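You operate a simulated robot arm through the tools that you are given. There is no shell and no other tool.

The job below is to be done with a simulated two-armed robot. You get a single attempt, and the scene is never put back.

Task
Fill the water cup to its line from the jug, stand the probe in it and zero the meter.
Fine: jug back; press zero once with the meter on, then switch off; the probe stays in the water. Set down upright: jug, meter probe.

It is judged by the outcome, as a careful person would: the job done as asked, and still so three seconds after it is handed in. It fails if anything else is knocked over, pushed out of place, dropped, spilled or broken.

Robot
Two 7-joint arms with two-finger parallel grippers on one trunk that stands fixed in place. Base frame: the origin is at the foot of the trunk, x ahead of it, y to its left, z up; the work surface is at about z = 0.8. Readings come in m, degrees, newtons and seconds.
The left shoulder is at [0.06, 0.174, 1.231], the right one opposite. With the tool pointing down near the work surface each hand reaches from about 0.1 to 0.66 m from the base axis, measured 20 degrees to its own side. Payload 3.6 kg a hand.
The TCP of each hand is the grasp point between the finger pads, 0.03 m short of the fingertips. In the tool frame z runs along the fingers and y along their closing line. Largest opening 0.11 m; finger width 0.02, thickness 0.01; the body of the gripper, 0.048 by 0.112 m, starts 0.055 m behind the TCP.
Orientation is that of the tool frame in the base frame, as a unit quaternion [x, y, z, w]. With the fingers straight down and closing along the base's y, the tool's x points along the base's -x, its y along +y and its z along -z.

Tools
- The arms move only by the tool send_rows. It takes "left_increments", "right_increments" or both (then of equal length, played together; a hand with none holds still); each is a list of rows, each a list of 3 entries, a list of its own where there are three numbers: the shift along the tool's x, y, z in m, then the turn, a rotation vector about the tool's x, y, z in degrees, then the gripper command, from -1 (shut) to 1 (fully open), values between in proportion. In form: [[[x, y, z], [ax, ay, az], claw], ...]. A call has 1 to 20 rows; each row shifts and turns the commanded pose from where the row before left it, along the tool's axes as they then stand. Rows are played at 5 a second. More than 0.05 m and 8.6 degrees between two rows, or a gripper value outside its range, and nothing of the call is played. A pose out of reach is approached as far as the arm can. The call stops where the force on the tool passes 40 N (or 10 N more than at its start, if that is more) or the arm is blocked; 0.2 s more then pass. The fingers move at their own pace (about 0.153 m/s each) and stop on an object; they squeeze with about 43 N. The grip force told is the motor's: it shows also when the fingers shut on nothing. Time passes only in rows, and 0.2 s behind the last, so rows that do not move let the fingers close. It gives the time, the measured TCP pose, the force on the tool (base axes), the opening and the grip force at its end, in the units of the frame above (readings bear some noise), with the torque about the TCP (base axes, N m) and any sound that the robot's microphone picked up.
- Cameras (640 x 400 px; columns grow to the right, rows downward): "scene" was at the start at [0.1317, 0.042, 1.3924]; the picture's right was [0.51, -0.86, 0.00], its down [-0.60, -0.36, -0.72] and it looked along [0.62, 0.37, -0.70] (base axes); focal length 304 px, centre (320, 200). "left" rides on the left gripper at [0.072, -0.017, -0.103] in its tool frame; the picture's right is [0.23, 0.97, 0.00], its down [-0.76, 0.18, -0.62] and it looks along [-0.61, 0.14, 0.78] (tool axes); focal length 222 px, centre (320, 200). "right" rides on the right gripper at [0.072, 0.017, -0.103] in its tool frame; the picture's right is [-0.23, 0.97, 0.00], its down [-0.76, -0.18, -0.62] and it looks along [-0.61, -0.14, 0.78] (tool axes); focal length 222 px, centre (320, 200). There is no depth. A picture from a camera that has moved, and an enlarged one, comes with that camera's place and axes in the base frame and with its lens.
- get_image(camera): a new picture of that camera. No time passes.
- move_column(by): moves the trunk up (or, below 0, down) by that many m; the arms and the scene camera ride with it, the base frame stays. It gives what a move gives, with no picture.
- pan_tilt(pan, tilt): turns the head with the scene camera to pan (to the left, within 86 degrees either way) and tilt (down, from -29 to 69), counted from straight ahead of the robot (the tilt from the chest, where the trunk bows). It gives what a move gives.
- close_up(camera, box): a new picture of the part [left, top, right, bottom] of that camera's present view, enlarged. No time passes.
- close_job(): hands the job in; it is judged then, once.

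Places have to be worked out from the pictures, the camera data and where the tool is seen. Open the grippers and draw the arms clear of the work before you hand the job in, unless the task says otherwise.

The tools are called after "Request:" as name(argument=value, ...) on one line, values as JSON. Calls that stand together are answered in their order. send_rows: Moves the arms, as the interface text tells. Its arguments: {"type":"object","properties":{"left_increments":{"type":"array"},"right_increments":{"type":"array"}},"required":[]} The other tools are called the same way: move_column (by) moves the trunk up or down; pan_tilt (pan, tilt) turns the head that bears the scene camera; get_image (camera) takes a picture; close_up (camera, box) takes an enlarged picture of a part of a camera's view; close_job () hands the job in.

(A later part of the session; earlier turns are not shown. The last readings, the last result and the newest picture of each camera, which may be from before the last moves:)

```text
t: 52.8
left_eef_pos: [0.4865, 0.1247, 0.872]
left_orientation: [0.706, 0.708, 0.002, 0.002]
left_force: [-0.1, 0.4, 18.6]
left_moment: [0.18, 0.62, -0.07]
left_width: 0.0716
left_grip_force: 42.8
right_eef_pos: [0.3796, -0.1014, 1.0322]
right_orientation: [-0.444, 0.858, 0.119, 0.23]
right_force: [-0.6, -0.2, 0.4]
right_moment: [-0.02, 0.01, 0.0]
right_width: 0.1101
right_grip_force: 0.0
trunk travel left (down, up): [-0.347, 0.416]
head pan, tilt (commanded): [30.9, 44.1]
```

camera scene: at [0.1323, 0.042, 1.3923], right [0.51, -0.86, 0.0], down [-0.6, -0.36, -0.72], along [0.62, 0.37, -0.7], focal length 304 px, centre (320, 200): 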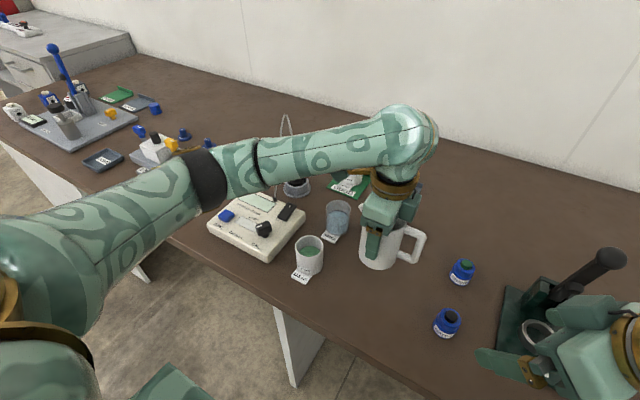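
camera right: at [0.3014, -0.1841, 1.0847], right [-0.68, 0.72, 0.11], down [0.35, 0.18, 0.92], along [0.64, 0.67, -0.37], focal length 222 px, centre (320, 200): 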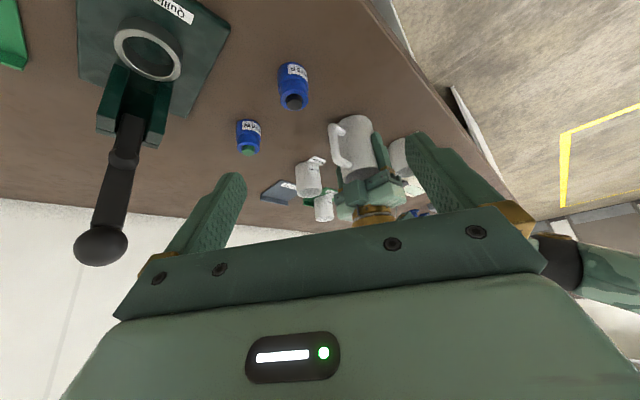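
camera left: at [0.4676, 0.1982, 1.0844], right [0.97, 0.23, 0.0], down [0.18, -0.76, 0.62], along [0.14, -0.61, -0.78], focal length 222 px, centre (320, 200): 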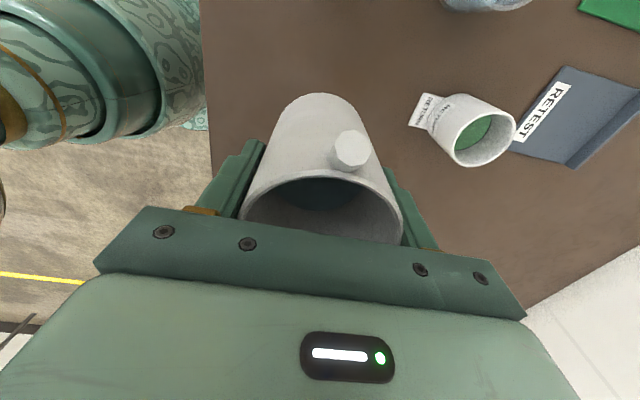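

It is on the table now (18.6 N contact). I back off 1.5 mm and open the gripper gently.

Request:
send_rows(left_increments=[[[0, 0, -0.0015], [0, 0, 0], -1], [[0, 0, 0], [0, 0, 0], 0.4], [[0, 0, 0], [0, 0, 0], 0.6], [[0, 0, 0], [0, 0, 0], 1], [[0, 0, 0], [0, 0, 0], 1], [[0, 0, 0], [0, 0, 0], 1]])

Request:
get_image(camera="left")

Request:
close_up(camera="scene", box=[320, 170, 440, 310])

```text
t: 54.2
left_eef_pos: [0.4877, 0.1246, 0.8712]
left_orientation: [0.706, 0.708, 0.0, 0.0]
left_force: [-0.2, 0.7, 0.3]
left_moment: [0.02, -0.03, -0.01]
left_width: 0.11
left_grip_force: 0.1
right_eef_pos: [0.3812, -0.1, 1.0314]
right_orientation: [-0.444, 0.858, 0.12, 0.229]
right_force: [0.3, 0.3, 0.5]
right_moment: [0.0, -0.02, 0.0]
right_width: 0.1101
right_grip_force: 0.1
trunk travel left (down, up): [-0.347, 0.416]
head pan, tilt (commanded): [30.9, 44.1]
```

```text
taken
camera left: at [0.4694, 0.1975, 0.9757], right [0.97, 0.23, 0.0], down [0.18, -0.76, 0.62], along [0.14, -0.61, -0.78], focal length 222 px, centre (320, 200)
```

left: 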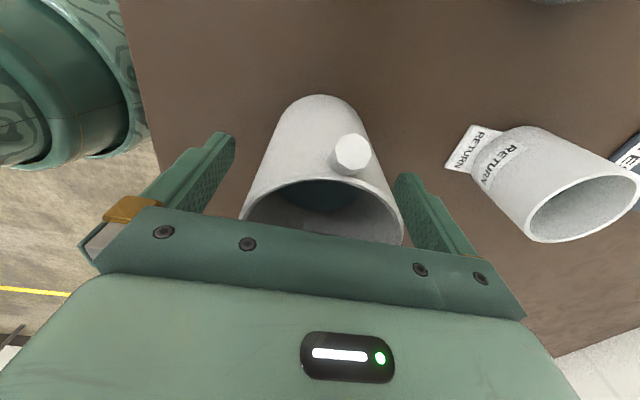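

```text
2.86 times, centred on (380, 240) of scene
camera zoom: at [0.1318, 0.0417, 1.3924], right [0.51, -0.86, 0.0], down [-0.6, -0.36, -0.72], along [0.62, 0.37, -0.7], focal length 869 px, centre (149, 86)
```

zoom: 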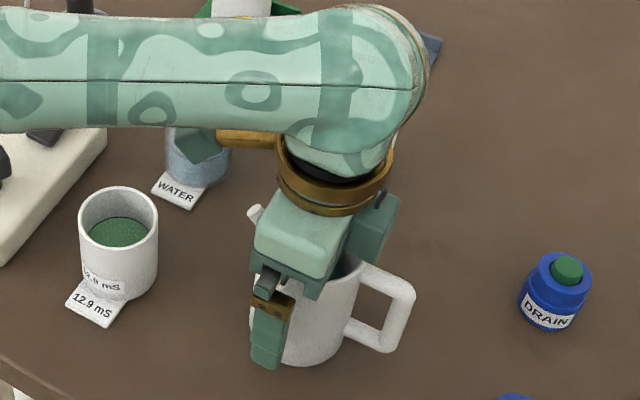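

The jug stands upright at its original place, released. I rise straight up and turn the hand back to nominal yaw.

Request:
send_rows(left_increments=[[[0, 0, -0.015], [0, 0, 0], 1], [[0, 0, -0.025], [0, 0, 0], 1], [[0, 0, -0.04], [0, 0, 0], 1], [[0, 0, -0.04], [0, 0, 0], 1], [[0, 0, -0.04], [0, 0, 0], 1], [[0, 0, -0.04], [0, 0, 0], 1], [[0, 0, 0], [0, 0, -8.2], 1], [[0, 0, 0], [0, 0, -8.2], 1], [[0, 0, 0], [0, 0, -8.2], 1], [[0, 0, 0], [0, 0, -8.2], 1], [[0, 0, 0], [0, 0, -8.2], 1], [[0, 0, 0], [0, 0, -8.2], 1], [[0, 0, 0], [0, 0, -8.2], 1], [[0, 0, 0], [0, 0, -8.2], 1], [[0, 0, 0], [0, 0, -8.2], 1], [[0, 0, 0], [0, 0, -8.2], 1], [[0, 0, 0], [0, 0, -8.2], 1], [[0, 0, 0], [0, 0, 0], 1]])

Request:
get_image(camera="scene")

Request:
get_image(camera="left")

```text
t: 58.0
left_eef_pos: [0.4886, 0.1244, 1.0718]
left_orientation: [-0.003, 1.0, 0.001, 0.0]
left_force: [0.4, 0.9, 0.7]
left_moment: [0.0, 0.02, 0.03]
left_width: 0.11
left_grip_force: 0.0
right_eef_pos: [0.3819, -0.0998, 1.0307]
right_orientation: [-0.444, 0.858, 0.12, 0.229]
right_force: [0.7, -0.2, 0.4]
right_moment: [0.01, 0.0, 0.0]
right_width: 0.1101
right_grip_force: 0.1
trunk travel left (down, up): [-0.347, 0.416]
head pan, tilt (commanded): [30.9, 44.1]
```

```text
taken
camera scene: at [0.1319, 0.0417, 1.3924], right [0.51, -0.86, 0.0], down [-0.6, -0.36, -0.72], along [0.62, 0.37, -0.7], focal length 304 px, centre (320, 200)
```

scene: 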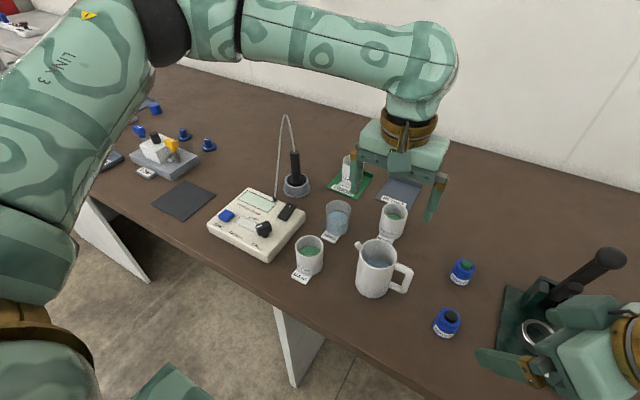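

```text
taken
camera left: at [0.4149, 0.1069, 1.1755], right [-0.23, 0.97, 0.0], down [0.76, 0.18, 0.62], along [0.61, 0.15, -0.78], focal length 222 px, centre (320, 200)
```

left: 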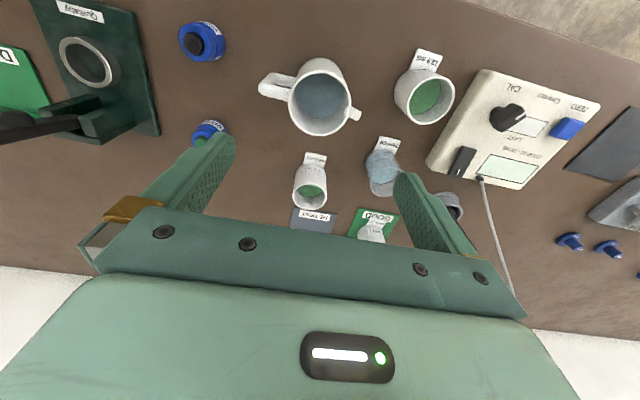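

Everything else is in place. I zoom into the probe/holder and the meter switch from this viewpoint before approaching.

Request:
close_up(camera="scene", box=[275, 145, 315, 205])

Request:
close_up(camera="left", box=[420, 60, 620, 220])

Request:
close_up(camera="right", box=[350, 160, 420, 230])

```text
6.67 times, centred on (295, 175) of scene
camera zoom: at [0.1319, 0.0417, 1.3924], right [0.51, -0.86, 0.0], down [-0.6, -0.36, -0.72], along [0.62, 0.37, -0.7], focal length 2029 px, centre (487, 367)
```

zoom: 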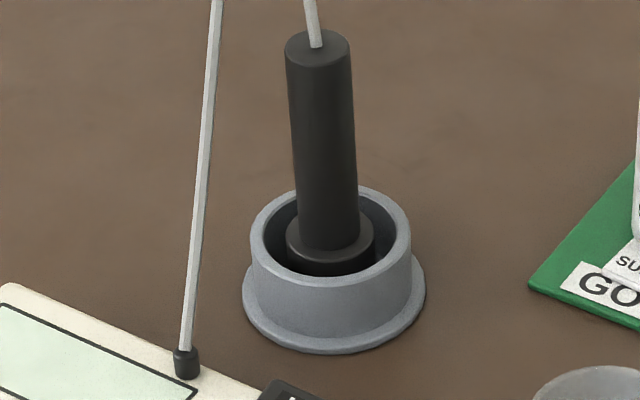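

```text
2.50 times, centred on (520, 140) of left
camera zoom: at [0.4149, 0.1069, 1.1755], right [-0.23, 0.97, 0.0], down [0.76, 0.18, 0.62], along [0.61, 0.15, -0.78], focal length 555 px, centre (-180, 350)
```

zoom: 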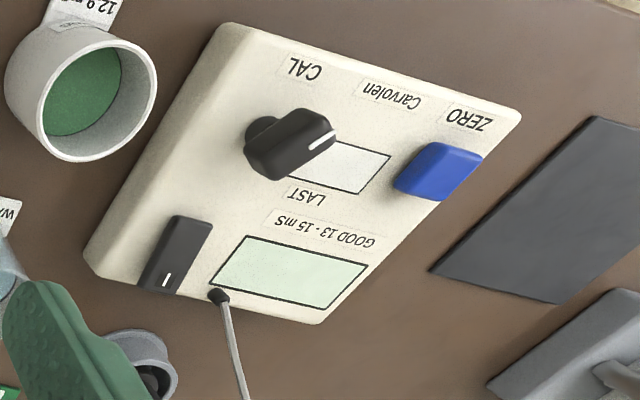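

```text
5.71 times, centred on (385, 195) of right
camera zoom: at [0.3013, -0.1841, 1.0847], right [-0.68, 0.72, 0.11], down [0.35, 0.18, 0.92], along [0.64, 0.67, -0.37], focal length 1269 px, centre (-51, 229)
```

zoom: 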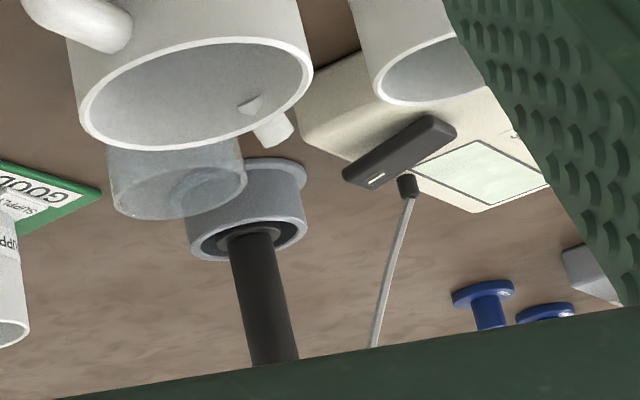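

The probe is a black cylinder on a wider foot standing loosely in the holder (≈[0.660, 0.436], top z≈0.928). I tilt the left hand 45° and yaw it +60° in free air, closing the fingers to about 0.055 m, to prepare the approach.

Request:
send_rows(left_increments=[[[0, 0, 0], [0, -7.5, 0], 0], [[0, 0, 0], [0, -7.5, 0], 0], [[0, 0, 0], [0, -7.5, 0], 0], [[0, 0, 0], [0, -7.5, 0], 0], [[0, 0, 0], [0, -7.5, 0], 0], [[0, 0, 0], [0, -7.5, 0], 0], [[0, 0, 0], [-5.303, 0, -5.303], 0], [[0, 0, 0], [-5.303, 0, -5.303], 0], [[0, 0, 0], [-5.303, 0, -5.303], 0], [[0, 0, 0], [-5.303, 0, -5.303], 0], [[0, 0, 0], [-5.303, 0, -5.303], 0], [[0, 0, 0], [-5.303, 0, -5.303], 0], [[0, 0, 0], [-5.303, 0, -5.303], 0], [[0, 0, 0], [-5.303, 0, -5.303], 0], [[0, 0, 0], [0, 0, 0], 0]])

Request:
get_image(camera="scene")

Request:
get_image(camera="left")

```text
t: 61.2
left_eef_pos: [0.4876, 0.1252, 1.0721]
left_orientation: [-0.464, 0.798, 0.192, 0.332]
left_force: [-0.1, -0.2, -0.3]
left_moment: [-0.01, 0.01, 0.01]
left_width: 0.0551
left_grip_force: 0.1
right_eef_pos: [0.3812, -0.0997, 1.0325]
right_orientation: [-0.444, 0.858, 0.119, 0.23]
right_force: [0.0, -0.2, 0.1]
right_moment: [0.04, -0.01, -0.04]
right_width: 0.1101
right_grip_force: 0.0
trunk travel left (down, up): [-0.347, 0.416]
head pan, tilt (commanded): [30.9, 44.1]
```

```text
taken
camera scene: at [0.1318, 0.0421, 1.3924], right [0.51, -0.86, 0.0], down [-0.6, -0.36, -0.72], along [0.62, 0.37, -0.7], focal length 304 px, centre (320, 200)
```

scene: 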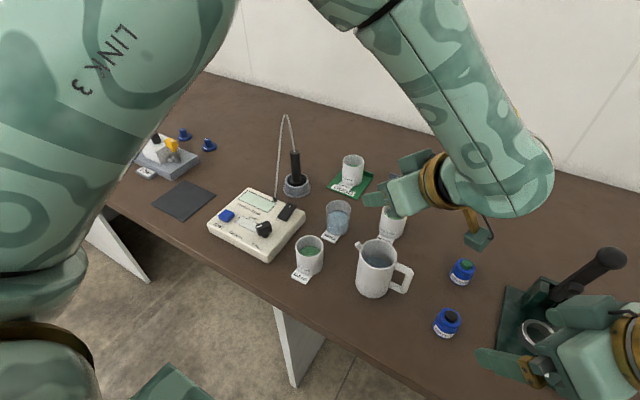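

```text
taken
camera left: at [0.44, 0.0086, 1.0944], right [-0.93, 0.34, -0.16], down [-0.11, 0.17, 0.98], along [0.36, 0.92, -0.12], focal length 222 px, centre (320, 200)
```

left: 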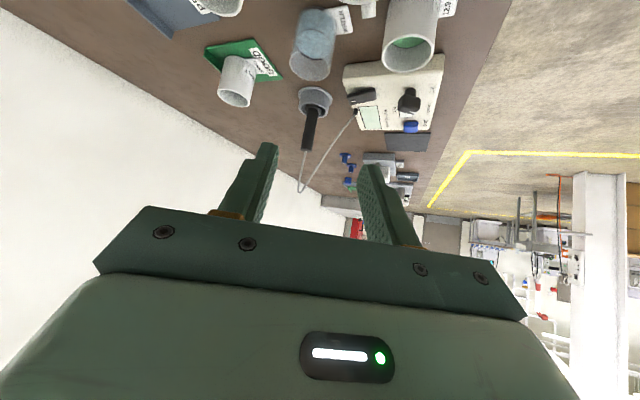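

The orientation is reachable. I zoom the left view to triangulate the probe precisely from this second viewpoint.

Request:
close_up(camera="left", box=[270, 60, 390, 200])

Request:
close_up(camera="left", box=[330, 60, 430, 140])

```text
2.86 times, centred on (330, 130) of left
camera zoom: at [0.44, 0.0086, 1.0944], right [-0.93, 0.34, -0.16], down [-0.11, 0.17, 0.98], along [0.36, 0.92, -0.12], focal length 635 px, centre (291, 400)
```

zoom: 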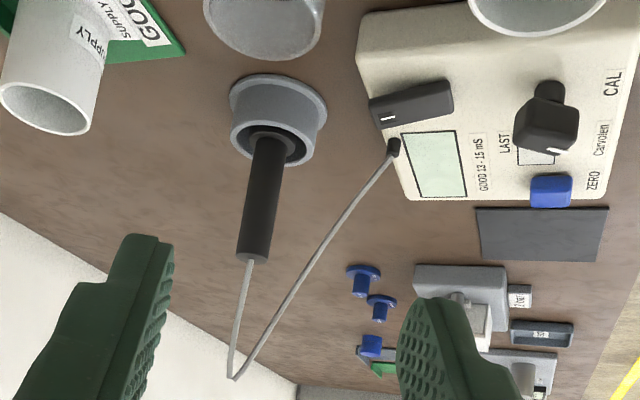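

```text
5.00 times, centred on (380, 100) of left
camera zoom: at [0.44, 0.0086, 1.0944], right [-0.93, 0.34, -0.16], down [-0.11, 0.17, 0.98], along [0.36, 0.92, -0.12], focal length 1111 px, centre (20, 700)
```

zoom: 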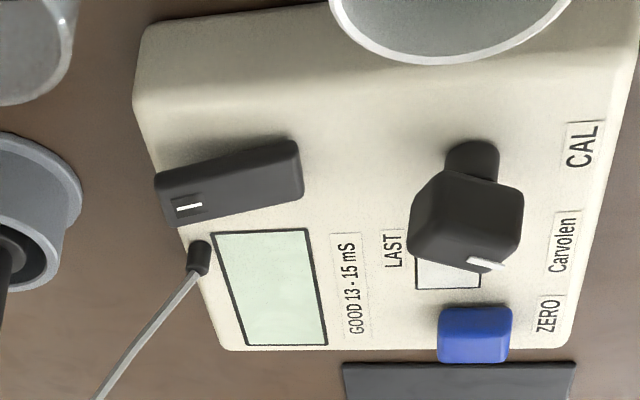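

Probe axis triangulates to ≈(0.661, 0.436), top z≈0.928; switch ≈(0.540, 0.382, 0.843) with its marked far end raised; ZERO ≈(0.451, 0.500, 0.845). I also zoom on the cup from here to triangulate its centre.

Request:
close_up(camera="left", box=[275, 0, 355, 90])

Request:
close_up(camera="scene", box=[318, 190, 358, 245])

```text
4.44 times, centred on (315, 45) of left
camera zoom: at [0.44, 0.0086, 1.0944], right [-0.93, 0.34, -0.16], down [-0.11, 0.17, 0.98], along [0.36, 0.92, -0.12], focal length 987 px, centre (342, 889)
```

zoom: 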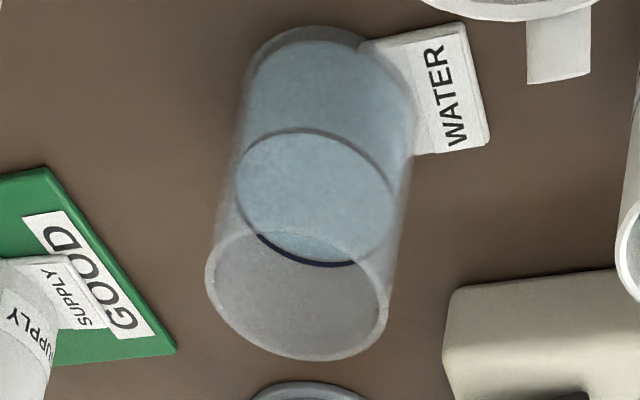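

```text
7.27 times, centred on (338, 218) of scene
camera zoom: at [0.1318, 0.0421, 1.3924], right [0.51, -0.86, 0.0], down [-0.6, -0.36, -0.72], along [0.62, 0.37, -0.7], focal length 2213 px, centre (189, 73)
```

zoom: 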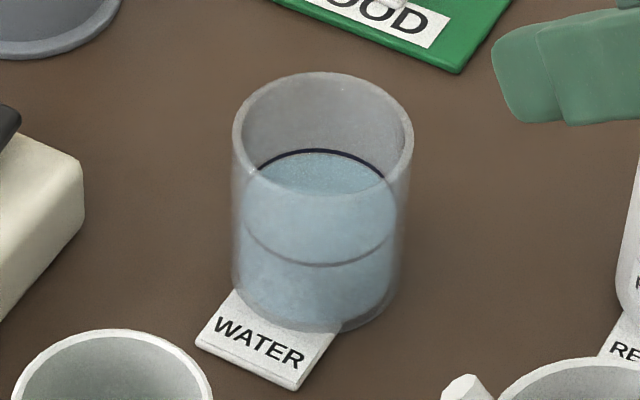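

Cup centre is (0.593, 0.267), rim z≈0.867. I move the left hand to the pre-grasp point 9 cm back along the tool axis from the probe.

Request:
send_rows(left_increments=[[[-0.017, 0.00074, 0.03465], [0, 0, 0], 0], [[-0.017, 0.00074, 0.03465], [0, 0, 0], 0], [[-0.017, 0.00074, 0.03465], [0, 0, 0], 0], [[-0.017, 0.00074, 0.03465], [0, 0, 0], 0], [[-0.017, 0.00074, 0.03465], [0, 0, 0], 0], [[-0.017, 0.00074, 0.03465], [0, 0, 0], 0], [[-0.017, 0.00074, 0.03465], [0, 0, 0], 0], [[-0.017, 0.00074, 0.03465], [0, 0, 0], 0], [[0, 0, 0], [0, 0, 0], 0]])

Request:
get_image(camera="left")

Request:
get_image(camera="scene")

```text
t: 63.2
left_eef_pos: [0.6287, 0.3829, 0.9721]
left_orientation: [-0.464, 0.799, 0.192, 0.33]
left_force: [-0.1, -0.8, 0.5]
left_moment: [-0.04, 0.0, -0.02]
left_width: 0.0551
left_grip_force: 0.1
right_eef_pos: [0.3797, -0.0998, 1.0312]
right_orientation: [-0.444, 0.858, 0.119, 0.23]
right_force: [0.4, -0.1, -1.0]
right_moment: [-0.02, -0.02, -0.01]
right_width: 0.1098
right_grip_force: 0.1
trunk travel left (down, up): [-0.347, 0.416]
head pan, tilt (commanded): [30.9, 44.1]
```

```text
taken
camera left: at [0.58, 0.2666, 0.9951], right [-0.93, 0.34, -0.16], down [-0.11, 0.17, 0.98], along [0.36, 0.92, -0.12], focal length 222 px, centre (320, 200)
```

left: 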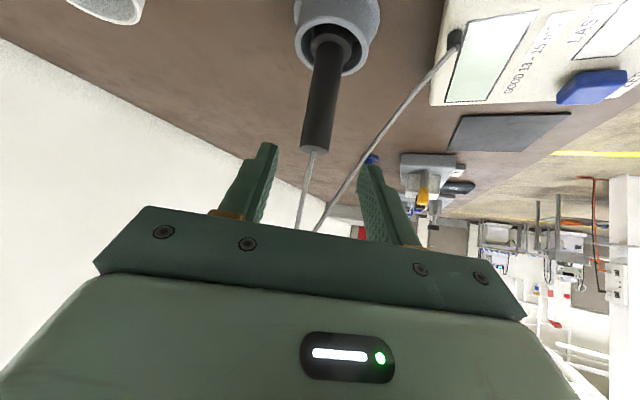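

```text
taken
camera scene: at [0.1315, 0.041, 1.3925], right [0.51, -0.86, 0.0], down [-0.6, -0.36, -0.72], along [0.62, 0.37, -0.7], focal length 304 px, centre (320, 200)
```

scene: 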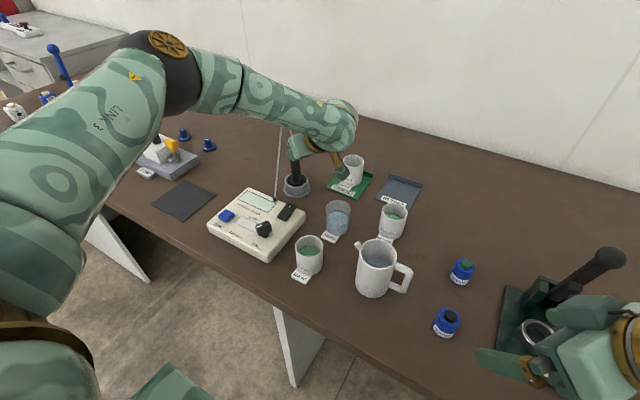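

The probe lies centred between the fingers. I advance slowly along the tool axis to the grasp point, watching the force.

Request:
send_rows(left_increments=[[[0, 0, 0.015], [0, 0, 0], 0], [[0, 0, 0.015], [0, 0, 0], 0], [[0, 0, 0.015], [0, 0, 0], 0], [[0, 0, 0], [0, 0, 0], 0]])

Request:
get_image(camera="left")

Request:
close_up(camera="scene", box=[250, 90, 370, 220])

```text
t: 64.2
left_eef_pos: [0.6436, 0.4093, 0.9403]
left_orientation: [-0.464, 0.799, 0.192, 0.331]
left_force: [-0.7, -0.5, -0.9]
left_moment: [0.0, 0.0, 0.0]
left_width: 0.0552
left_grip_force: 0.0
right_eef_pos: [0.3802, -0.1005, 1.032]
right_orientation: [-0.445, 0.857, 0.121, 0.23]
right_force: [0.0, -0.5, -0.4]
right_moment: [0.01, -0.01, 0.03]
right_width: 0.1097
right_grip_force: 0.0
trunk travel left (down, up): [-0.347, 0.416]
head pan, tilt (commanded): [30.9, 44.1]
```

```text
taken
camera left: at [0.5955, 0.293, 0.9627], right [-0.93, 0.34, -0.16], down [-0.11, 0.17, 0.98], along [0.36, 0.92, -0.12], focal length 222 px, centre (320, 200)
```

left: 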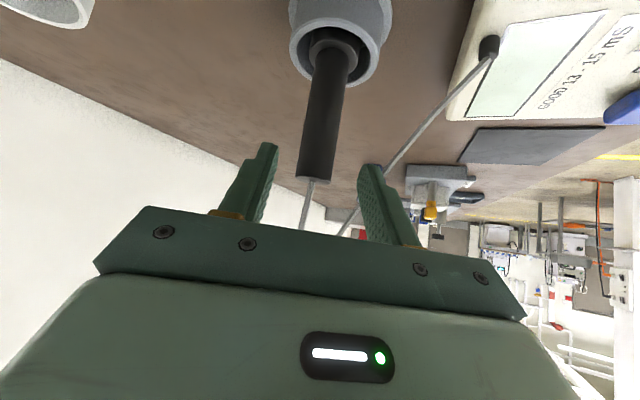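

```text
3.08 times, centred on (310, 155) of scene
camera zoom: at [0.1316, 0.0415, 1.3925], right [0.51, -0.86, 0.0], down [-0.6, -0.36, -0.72], along [0.62, 0.37, -0.7], focal length 936 px, centre (351, 338)
```

zoom: 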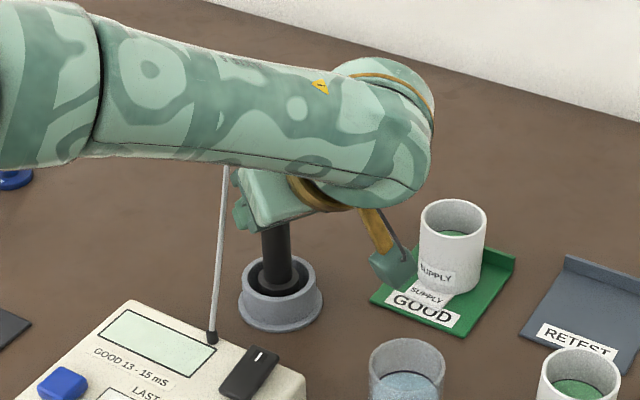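

Force is nil and the probe stays centred. I advance the remaining 4.5 cm.

Request:
send_rows(left_increments=[[[0, 0, 0.015], [0, 0, 0], 0], [[0, 0, 0.015], [0, 0, 0], 0], [[0, 0, 0.015], [0, 0, 0], 0], [[0, 0, 0], [0, 0, 0], 0]])

Request:
get_image(camera="left")

Request:
close_up(camera="scene", box=[250, 90, 370, 220])

Request:
close_up(camera="right", box=[350, 160, 420, 230])

```text
t: 65.2
left_eef_pos: [0.6588, 0.4355, 0.9081]
left_orientation: [-0.464, 0.799, 0.192, 0.331]
left_force: [0.3, -0.4, -0.1]
left_moment: [-0.01, 0.01, -0.01]
left_width: 0.0552
left_grip_force: 0.1
right_eef_pos: [0.3805, -0.1009, 1.0321]
right_orientation: [-0.443, 0.858, 0.118, 0.229]
right_force: [0.6, 0.6, -0.8]
right_moment: [0.01, 0.0, -0.02]
right_width: 0.1101
right_grip_force: 0.0
trunk travel left (down, up): [-0.347, 0.416]
head pan, tilt (commanded): [30.9, 44.1]
```

```text
taken
camera left: at [0.6103, 0.3194, 0.9309], right [-0.93, 0.34, -0.16], down [-0.11, 0.17, 0.98], along [0.36, 0.92, -0.12], focal length 222 px, centre (320, 200)
```

left: 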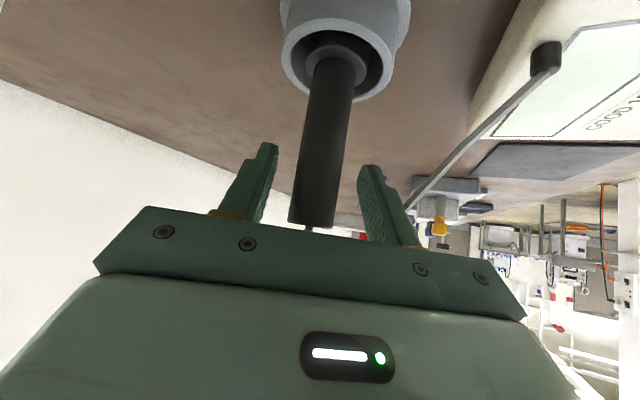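

```text
3.08 times, centred on (310, 155) of scene
camera zoom: at [0.1317, 0.0417, 1.3925], right [0.51, -0.86, 0.0], down [-0.6, -0.36, -0.72], along [0.62, 0.37, -0.7], focal length 936 px, centre (351, 338)
```

zoom: 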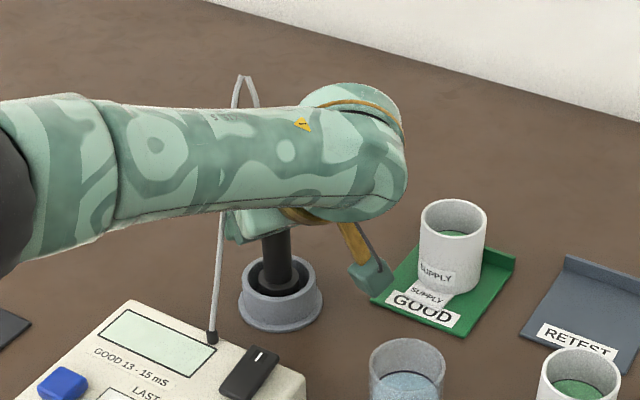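

```text
5.71 times, centred on (385, 195) of right
camera zoom: at [0.3011, -0.1841, 1.0848], right [-0.68, 0.72, 0.11], down [0.35, 0.18, 0.92], along [0.64, 0.67, -0.37], focal length 1269 px, centre (-51, 229)
```

zoom: 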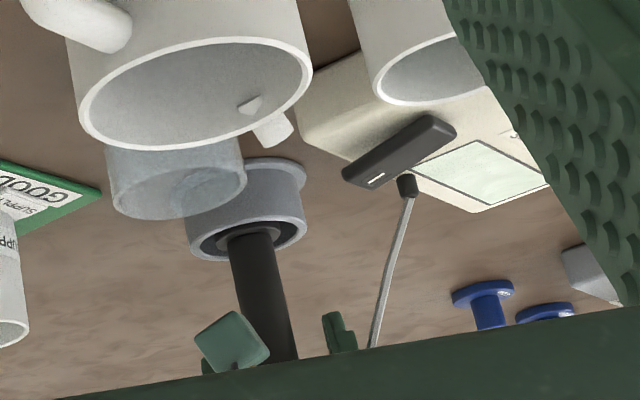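

The probe is at the grasp point, centred. I close the fingers on it.

Request:
send_rows(left_increments=[[[0, 0, 0], [0, 0, 0], -0.3], [[0, 0, 0], [0, 0, 0], -0.5], [[0, 0, 0], [0, 0, 0], -1], [[0, 0, 0], [0, 0, 0], -1], [[0, 0, 0], [0, 0, 0], -1]])

Request:
get_image(camera="left")

```text
t: 66.4
left_eef_pos: [0.6584, 0.435, 0.9092]
left_orientation: [-0.465, 0.798, 0.193, 0.331]
left_force: [0.2, -0.1, 0.0]
left_moment: [0.0, -0.01, -0.01]
left_width: 0.0249
left_grip_force: 42.6
right_eef_pos: [0.3808, -0.1, 1.031]
right_orientation: [-0.444, 0.858, 0.119, 0.23]
right_force: [-0.2, 0.1, 0.2]
right_moment: [0.0, 0.0, 0.01]
right_width: 0.11
right_grip_force: 0.0
trunk travel left (down, up): [-0.347, 0.416]
head pan, tilt (commanded): [30.9, 44.1]
```

```text
taken
camera left: at [0.6105, 0.3194, 0.9309], right [-0.93, 0.34, -0.16], down [-0.11, 0.17, 0.98], along [0.36, 0.92, -0.12], focal length 222 px, centre (320, 200)
```

left: 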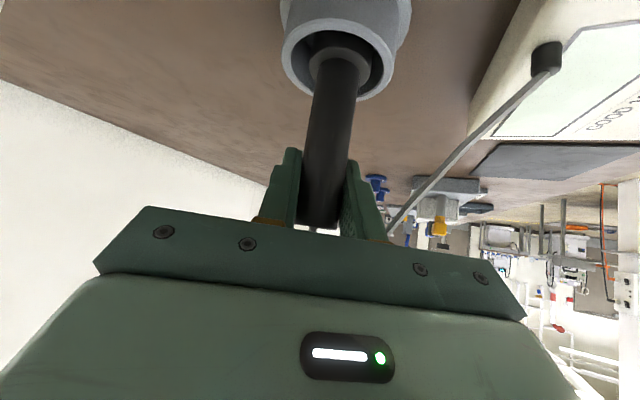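

Gripped (width 0.025 m). I lift the probe straight up out of its holder by 9 cm.

Request:
send_rows(left_increments=[[[-0.00707, 0, -0.00707], [0, 0, 0], -1], [[-0.01414, 0, -0.01414], [0, 0, 0], -1], [[-0.01414, 0, -0.01414], [0, 0, 0], -1], [[-0.01414, 0, -0.01414], [0, 0, 0], -1], [[-0.01414, 0, -0.01414], [0, 0, 0], -1], [[0, 0, 0], [0, 0, 0], -1]])

Request:
get_image(camera="left")

Request:
close_up(camera="scene", box=[230, 80, 390, 240])

Request:
close_up(camera="right", box=[330, 150, 430, 230])

```text
t: 67.8
left_eef_pos: [0.6594, 0.4359, 0.9983]
left_orientation: [-0.464, 0.799, 0.193, 0.33]
left_force: [0.4, 0.4, -0.9]
left_moment: [0.0, 0.02, 0.0]
left_width: 0.0247
left_grip_force: 43.4
right_eef_pos: [0.3813, -0.0998, 1.0304]
right_orientation: [-0.444, 0.858, 0.12, 0.229]
right_force: [0.1, 1.0, 0.3]
right_moment: [0.03, 0.01, 0.0]
right_width: 0.1099
right_grip_force: 0.1
trunk travel left (down, up): [-0.347, 0.416]
head pan, tilt (commanded): [30.9, 44.1]
```

```text
taken
camera left: at [0.6115, 0.3196, 1.0205], right [-0.93, 0.34, -0.16], down [-0.11, 0.17, 0.98], along [0.36, 0.92, -0.12], focal length 222 px, centre (320, 200)
```

left: 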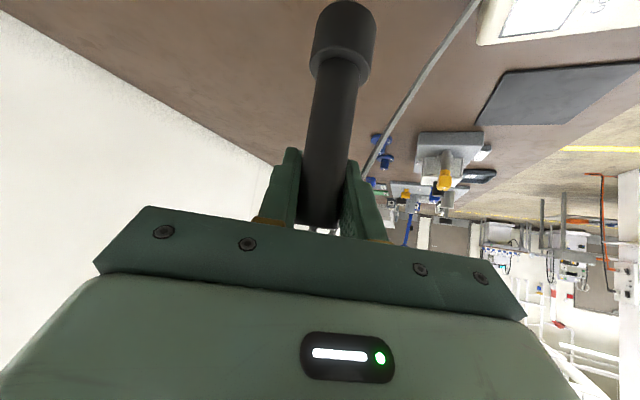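

```text
2.50 times, centred on (310, 160) of scene
camera zoom: at [0.1322, 0.0419, 1.3924], right [0.51, -0.86, 0.0], down [-0.6, -0.36, -0.72], along [0.62, 0.37, -0.7], focal length 761 px, centre (345, 300)
```

zoom: 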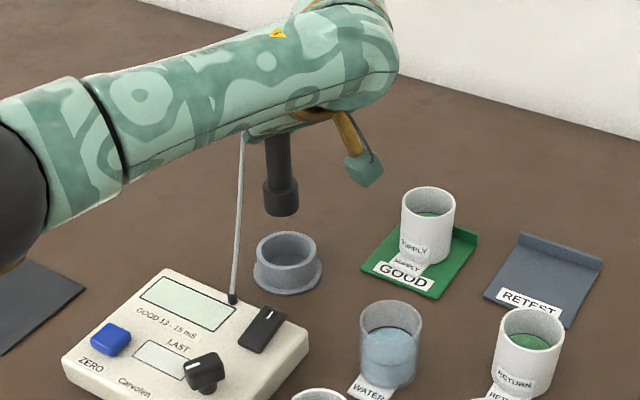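

```text
5.00 times, centred on (380, 190) of right
camera zoom: at [0.3015, -0.1839, 1.0846], right [-0.68, 0.72, 0.11], down [0.35, 0.18, 0.92], along [0.64, 0.67, -0.37], focal length 1111 px, centre (20, 250)
```

zoom: 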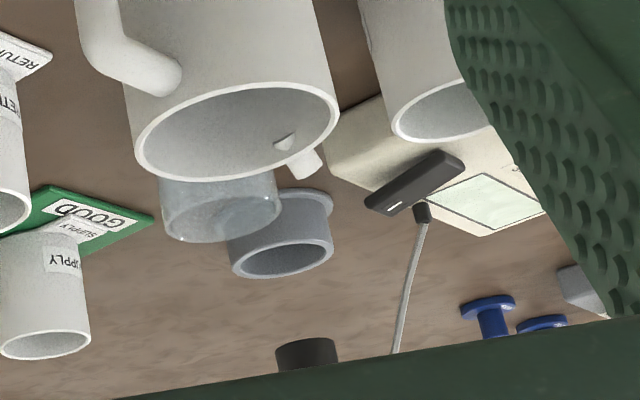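

The probe came out cleanly; it has a cylindrical foot (Ø≈0.038 m, bottom ≈0.10 m below the TCP). I carry it over the cup, then yaw the hand to φ≈20° so its camera clears the jug.

Request:
send_rows(left_increments=[[[0.0212, -0.0044, -0.0212], [0, 0, 0], -1], [[0.0212, -0.0044, -0.0212], [0, 0, 0], -1], [[0.0212, -0.0044, -0.0212], [0, 0, 0], -1], [[0.0212, -0.0044, -0.0212], [0, 0, 0], -1], [[0.0212, -0.0044, -0.0212], [0, 0, 0], -1], [[0.0212, -0.0044, -0.0212], [0, 0, 0], -1], [[0, 0, 0], [4.714, 0, 4.714], -1], [[0, 0, 0], [4.714, 0, 4.714], -1], [[0, 0, 0], [4.714, 0, 4.714], -1], [[0, 0, 0], [4.714, 0, 4.714], -1], [[0, 0, 0], [4.714, 0, 4.714], -1], [[0, 0, 0], [4.714, 0, 4.714], -1], [[0, 0, 0], [0, 0, 0], -1]])

Request:
get_image(camera="left")

Request:
close_up(camera="scene", box=[250, 100, 430, 280])

Request:
close_up(camera="right", box=[330, 150, 430, 230])

```text
t: 70.6
left_eef_pos: [0.5929, 0.2675, 0.9974]
left_orientation: [-0.162, 0.909, 0.067, 0.377]
left_force: [0.1, 1.0, -2.0]
left_moment: [0.0, 0.03, -0.02]
left_width: 0.0246
left_grip_force: 42.4
right_eef_pos: [0.3823, -0.1003, 1.0314]
right_orientation: [-0.444, 0.858, 0.12, 0.229]
right_force: [0.9, 0.2, 0.1]
right_moment: [0.03, 0.03, 0.03]
right_width: 0.1099
right_grip_force: 0.1
trunk travel left (down, up): [-0.347, 0.416]
head pan, tilt (commanded): [30.9, 44.1]
```

```text
taken
camera left: at [0.4815, 0.2076, 1.0209], right [-0.49, 0.86, -0.16], down [0.03, 0.2, 0.98], along [0.87, 0.47, -0.12], focal length 222 px, centre (320, 200)
```

left: 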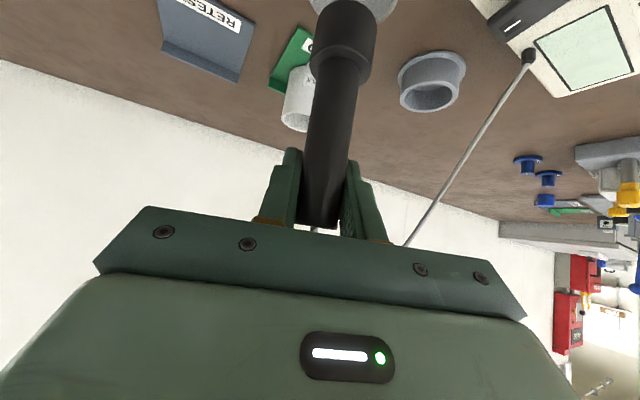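

```text
2.22 times, centred on (340, 190) of scene
camera zoom: at [0.132, 0.0416, 1.3924], right [0.51, -0.86, 0.0], down [-0.6, -0.36, -0.72], along [0.62, 0.37, -0.7], focal length 676 px, centre (276, 222)
```

zoom: 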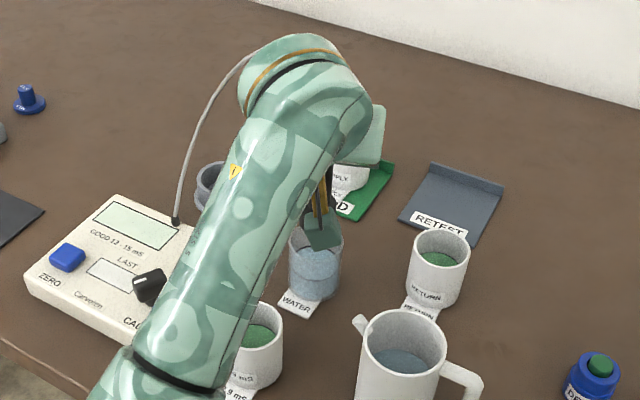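

```text
5.00 times, centred on (380, 190) of right
camera zoom: at [0.3014, -0.1842, 1.0846], right [-0.68, 0.72, 0.11], down [0.35, 0.18, 0.92], along [0.64, 0.67, -0.37], focal length 1111 px, centre (20, 250)
```

zoom: 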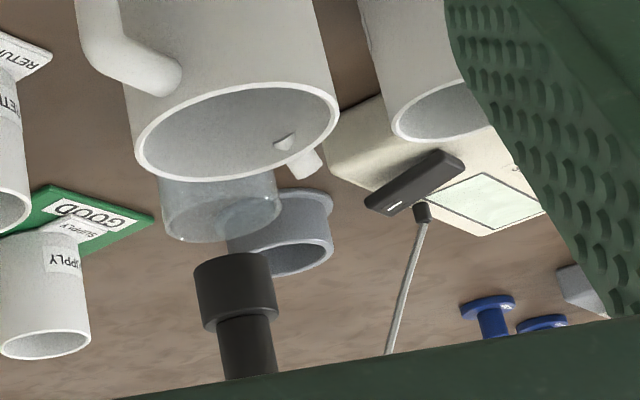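

The probe hangs above the cup. I check the foot-to-cup alignment in a left-camera enlargement.

Request:
close_up(camera="left", box=[270, 0, 440, 110])

Request:
close_up(camera="right", box=[345, 165, 395, 225])

```text
3.64 times, centred on (355, 55) of left
camera zoom: at [0.4815, 0.2076, 1.0209], right [-0.49, 0.86, -0.16], down [0.03, 0.2, 0.98], along [0.87, 0.47, -0.12], focal length 808 px, centre (193, 727)
```

zoom: 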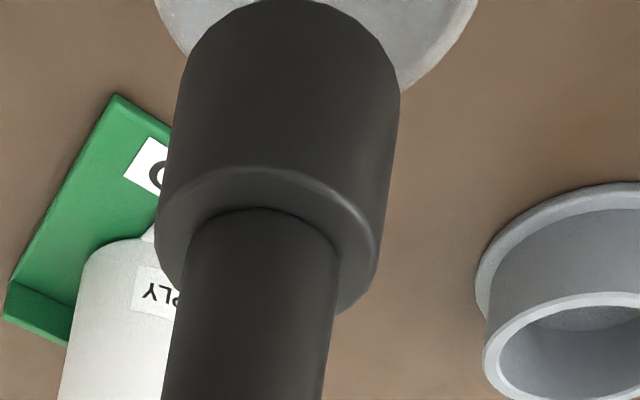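

```text
6.67 times, centred on (370, 195) of right
camera zoom: at [0.3014, -0.1842, 1.0846], right [-0.68, 0.72, 0.11], down [0.35, 0.18, 0.92], along [0.64, 0.67, -0.37], focal length 1481 px, centre (-13, 233)
```

zoom: 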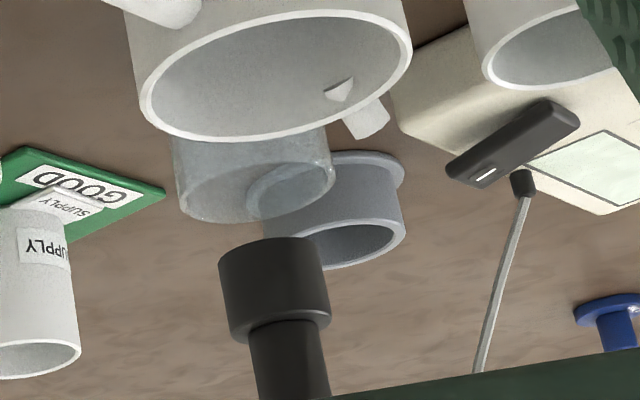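

The alignment looks within about 2–3 mm, with ~8 mm clearance. I lower 4.5 cm so the foot just enters the cup mouth, then look again.

Request:
send_rows(left_increments=[[[0.0106, 0, 0.0106], [0, 0, 0], -1], [[0.0106, 0, 0.0106], [0, 0, 0], -1], [[0.0106, 0, 0.0106], [0, 0, 0], -1], [[0, 0, 0], [0, 0, 0], -1]])

Request:
close_up(camera="right", box=[345, 165, 395, 225])

Request:
get_image(camera="left")

Request:
close_up(camera="scene", box=[290, 130, 410, 270])

```text
t: 71.6
left_eef_pos: [0.5924, 0.2684, 0.9526]
left_orientation: [-0.163, 0.909, 0.067, 0.377]
left_force: [0.6, 1.0, -1.2]
left_moment: [0.01, -0.01, 0.03]
left_width: 0.0248
left_grip_force: 42.9
right_eef_pos: [0.3807, -0.1004, 1.0314]
right_orientation: [-0.444, 0.858, 0.119, 0.23]
right_force: [0.5, -0.7, -0.2]
right_moment: [-0.01, -0.01, 0.02]
right_width: 0.11
right_grip_force: 0.0
trunk travel left (down, up): [-0.347, 0.416]
head pan, tilt (commanded): [30.9, 44.1]
```

```text
6.67 times, centred on (370, 195) of right
camera zoom: at [0.3013, -0.1841, 1.0847], right [-0.68, 0.72, 0.11], down [0.35, 0.18, 0.92], along [0.64, 0.67, -0.37], focal length 1481 px, centre (-13, 233)
```

zoom: 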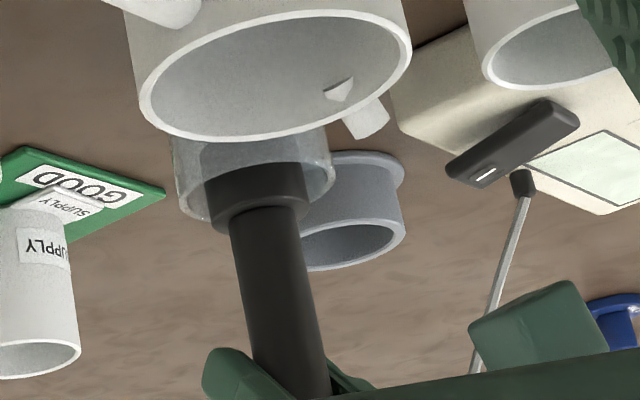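

```text
taken
camera left: at [0.4816, 0.2087, 0.9757], right [-0.49, 0.86, -0.16], down [0.03, 0.2, 0.98], along [0.87, 0.47, -0.12], focal length 222 px, centre (320, 200)
```

left: 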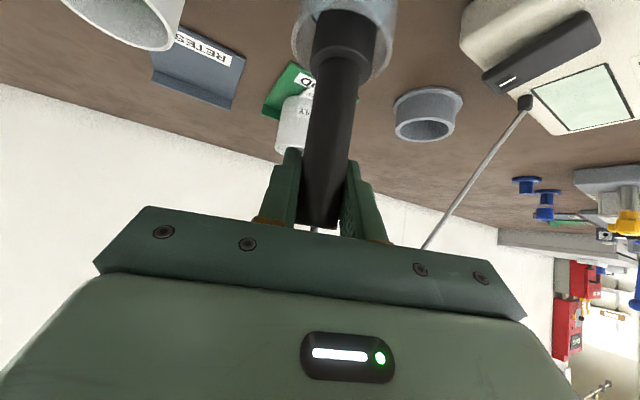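

```text
2.86 times, centred on (350, 200) of scene
camera zoom: at [0.1319, 0.0417, 1.3924], right [0.51, -0.86, 0.0], down [-0.6, -0.36, -0.72], along [0.62, 0.37, -0.7], focal length 869 px, centre (234, 200)
```

zoom: 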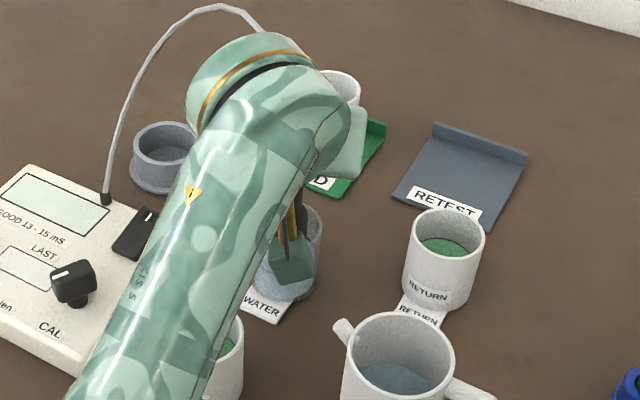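

The foot is within the cup mouth in the right view. I check the alignment again from the left camera.

Request:
close_up(camera="left", box=[270, 0, 420, 100])

Request:
close_up(camera="right", box=[350, 170, 385, 205])

```text
4.00 times, centred on (345, 50) of left
camera zoom: at [0.4816, 0.2087, 0.9757], right [-0.49, 0.86, -0.16], down [0.03, 0.2, 0.98], along [0.87, 0.47, -0.12], focal length 888 px, centre (220, 800)
```

zoom: 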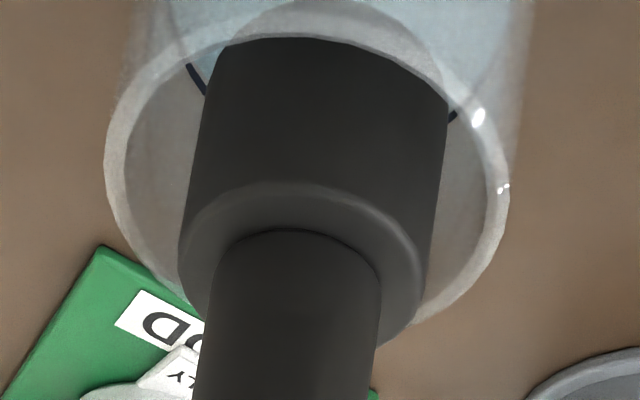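

```text
11.43 times, centred on (368, 188) of right
camera zoom: at [0.3013, -0.1841, 1.0847], right [-0.68, 0.72, 0.11], down [0.35, 0.18, 0.92], along [0.64, 0.67, -0.37], focal length 2538 px, centre (-223, 343)
```

zoom: 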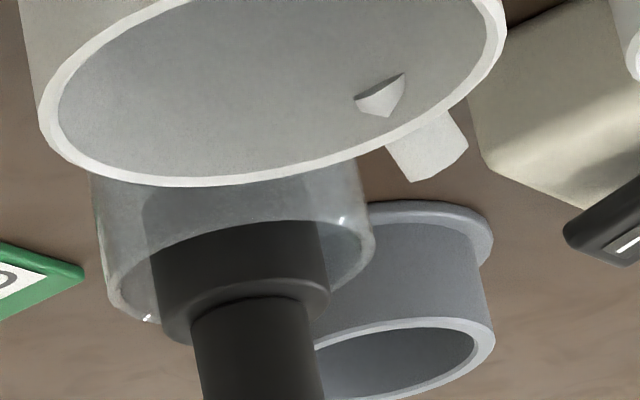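

The numbers put the probe about 2 mm forward of the cup centre; I correct that and lower 4 cm further into the water.

Request:
send_rows(left_increments=[[[0.0014, 0, -0.0014], [0, 0, 0], -1], [[0.00707, 0, 0.00707], [0, 0, 0], -1], [[0.00707, 0, 0.00707], [0, 0, 0], -1], [[0.00707, 0, 0.00707], [0, 0, 0], -1], [[0.00636, 0, 0.00636], [0, 0, 0], -1], [[0, 0, 0], [0, 0, 0], -1]])

Request:
close_up(camera="right", box=[345, 155, 395, 215])

Request:
get_image(camera="left")

```text
t: 73.0
left_eef_pos: [0.5912, 0.2681, 0.913]
left_orientation: [-0.162, 0.91, 0.067, 0.376]
left_force: [0.5, -0.4, -1.7]
left_moment: [0.02, -0.04, 0.02]
left_width: 0.0248
left_grip_force: 43.4
right_eef_pos: [0.3817, -0.1013, 1.031]
right_orientation: [-0.444, 0.858, 0.12, 0.229]
right_force: [-0.4, 0.4, -0.6]
right_moment: [0.02, 0.02, -0.01]
right_width: 0.1102
right_grip_force: 0.0
trunk travel left (down, up): [-0.347, 0.416]
head pan, tilt (commanded): [30.9, 44.1]
```

```text
6.67 times, centred on (370, 185) of right
camera zoom: at [0.3013, -0.1841, 1.0847], right [-0.68, 0.72, 0.11], down [0.35, 0.18, 0.92], along [0.64, 0.67, -0.37], focal length 1481 px, centre (-13, 300)
```

zoom: 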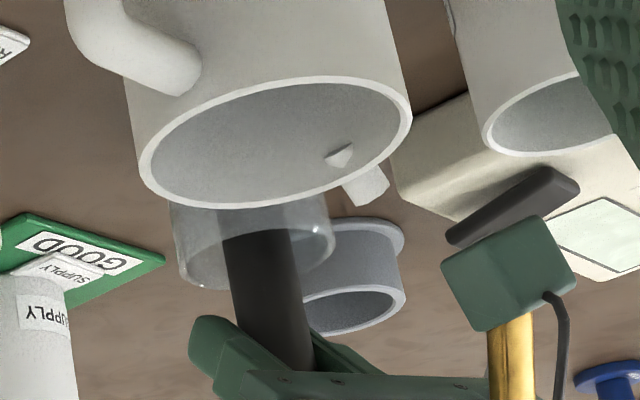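

```text
taken
camera left: at [0.4799, 0.2084, 0.9365], right [-0.49, 0.86, -0.16], down [0.03, 0.2, 0.98], along [0.87, 0.47, -0.12], focal length 222 px, centre (320, 200)
```

left: 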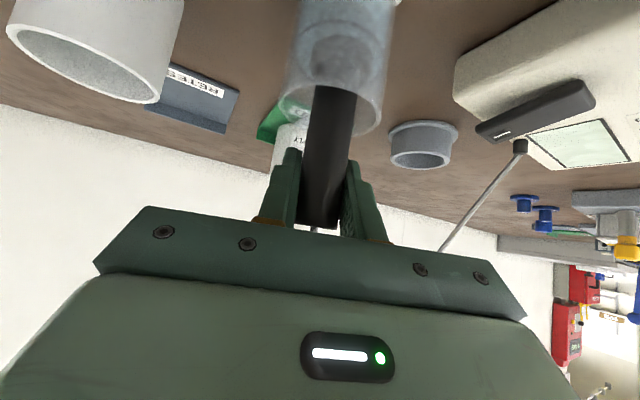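

The foot is under water; clearances look fine. I lower in 2 mm steps until contact is felt.

Request:
send_rows(left_increments=[[[0.00141, 0, 0.00141], [0, 0, 0], -1], [[0.00141, 0, 0.00141], [0, 0, 0], -1], [[0.0007, 0, 0.0007], [0, 0, 0], -1], [[0, 0, 0], [0, 0, 0], -1]])

```text
t: 74.0
left_eef_pos: [0.5911, 0.2669, 0.909]
left_orientation: [-0.163, 0.909, 0.068, 0.377]
left_force: [-0.5, 0.0, -1.8]
left_moment: [-0.02, 0.05, 0.01]
left_width: 0.0248
left_grip_force: 43.5
right_eef_pos: [0.3812, -0.1012, 1.0309]
right_orientation: [-0.444, 0.858, 0.12, 0.229]
right_force: [-0.5, -0.9, 0.6]
right_moment: [-0.02, 0.01, -0.01]
right_width: 0.1101
right_grip_force: 0.1
trunk travel left (down, up): [-0.347, 0.416]
head pan, tilt (commanded): [30.9, 44.1]
```

No contact yet at TCP z≈0.908. I go on in 1 mm steps.

Request:
send_rows(left_increments=[[[0.0007, 0, 0.0007], [0, 0, 0], -1], [[0.0007, 0, 0.0007], [0, 0, 0], -1], [[0, 0, 0], [0, 0, 0], -1]])

```text
t: 74.8
left_eef_pos: [0.5916, 0.2674, 0.9074]
left_orientation: [-0.163, 0.909, 0.067, 0.377]
left_force: [0.4, 0.6, 3.0]
left_moment: [0.05, -0.04, 0.02]
left_width: 0.0248
left_grip_force: 43.3
right_eef_pos: [0.3814, -0.1015, 1.0324]
right_orientation: [-0.444, 0.858, 0.119, 0.23]
right_force: [0.5, 0.4, -0.3]
right_moment: [-0.02, -0.03, -0.01]
right_width: 0.11
right_grip_force: 0.1
trunk travel left (down, up): [-0.347, 0.416]
head pan, tilt (commanded): [30.9, 44.1]
```

Contact with the cup floor (+3 N). I open the fingers gently and check that the probe stands.

Request:
send_rows(left_increments=[[[0, 0, 0], [0, 0, 0], -0.5], [[0, 0, 0], [0, 0, 0], -0.4], [[0, 0, 0], [0, 0, 0], -0.2], [[0, 0, 0], [0, 0, 0], 0], [[0, 0, 0], [0, 0, 0], 0]])

Request:
close_up(camera="right", box=[345, 155, 395, 215])

Request:
get_image(camera="left")

```text
t: 76.0
left_eef_pos: [0.5904, 0.2665, 0.9068]
left_orientation: [-0.163, 0.91, 0.067, 0.377]
left_force: [0.1, 0.3, -0.3]
left_moment: [-0.01, -0.01, 0.03]
left_width: 0.0551
left_grip_force: 0.1
right_eef_pos: [0.3811, -0.1015, 1.0315]
right_orientation: [-0.444, 0.858, 0.12, 0.229]
right_force: [0.2, -0.1, -0.2]
right_moment: [-0.02, -0.01, 0.03]
right_width: 0.1101
right_grip_force: 0.1
trunk travel left (down, up): [-0.347, 0.416]
head pan, tilt (commanded): [30.9, 44.1]
```

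```text
6.67 times, centred on (370, 185) of right
camera zoom: at [0.3012, -0.1842, 1.0847], right [-0.68, 0.72, 0.11], down [0.35, 0.18, 0.92], along [0.64, 0.67, -0.37], focal length 1481 px, centre (-13, 300)
```

zoom: 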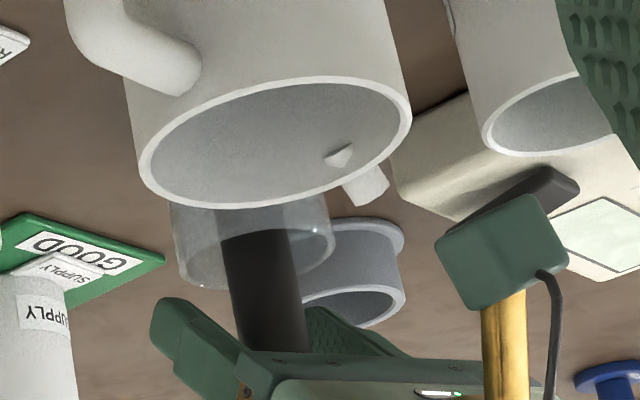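

```text
taken
camera left: at [0.4796, 0.2074, 0.9303], right [-0.49, 0.86, -0.16], down [0.03, 0.2, 0.98], along [0.87, 0.47, -0.12], focal length 222 px, centre (320, 200)
```

left: 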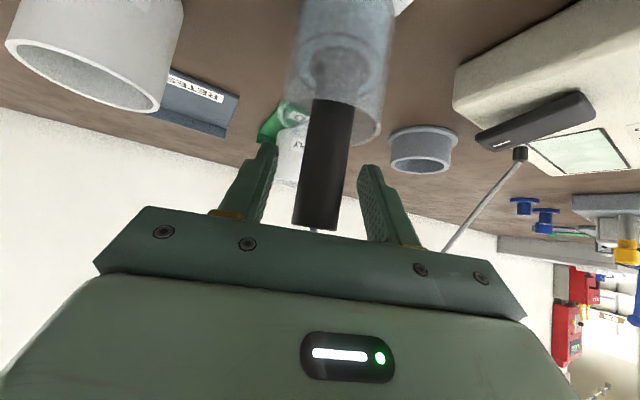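

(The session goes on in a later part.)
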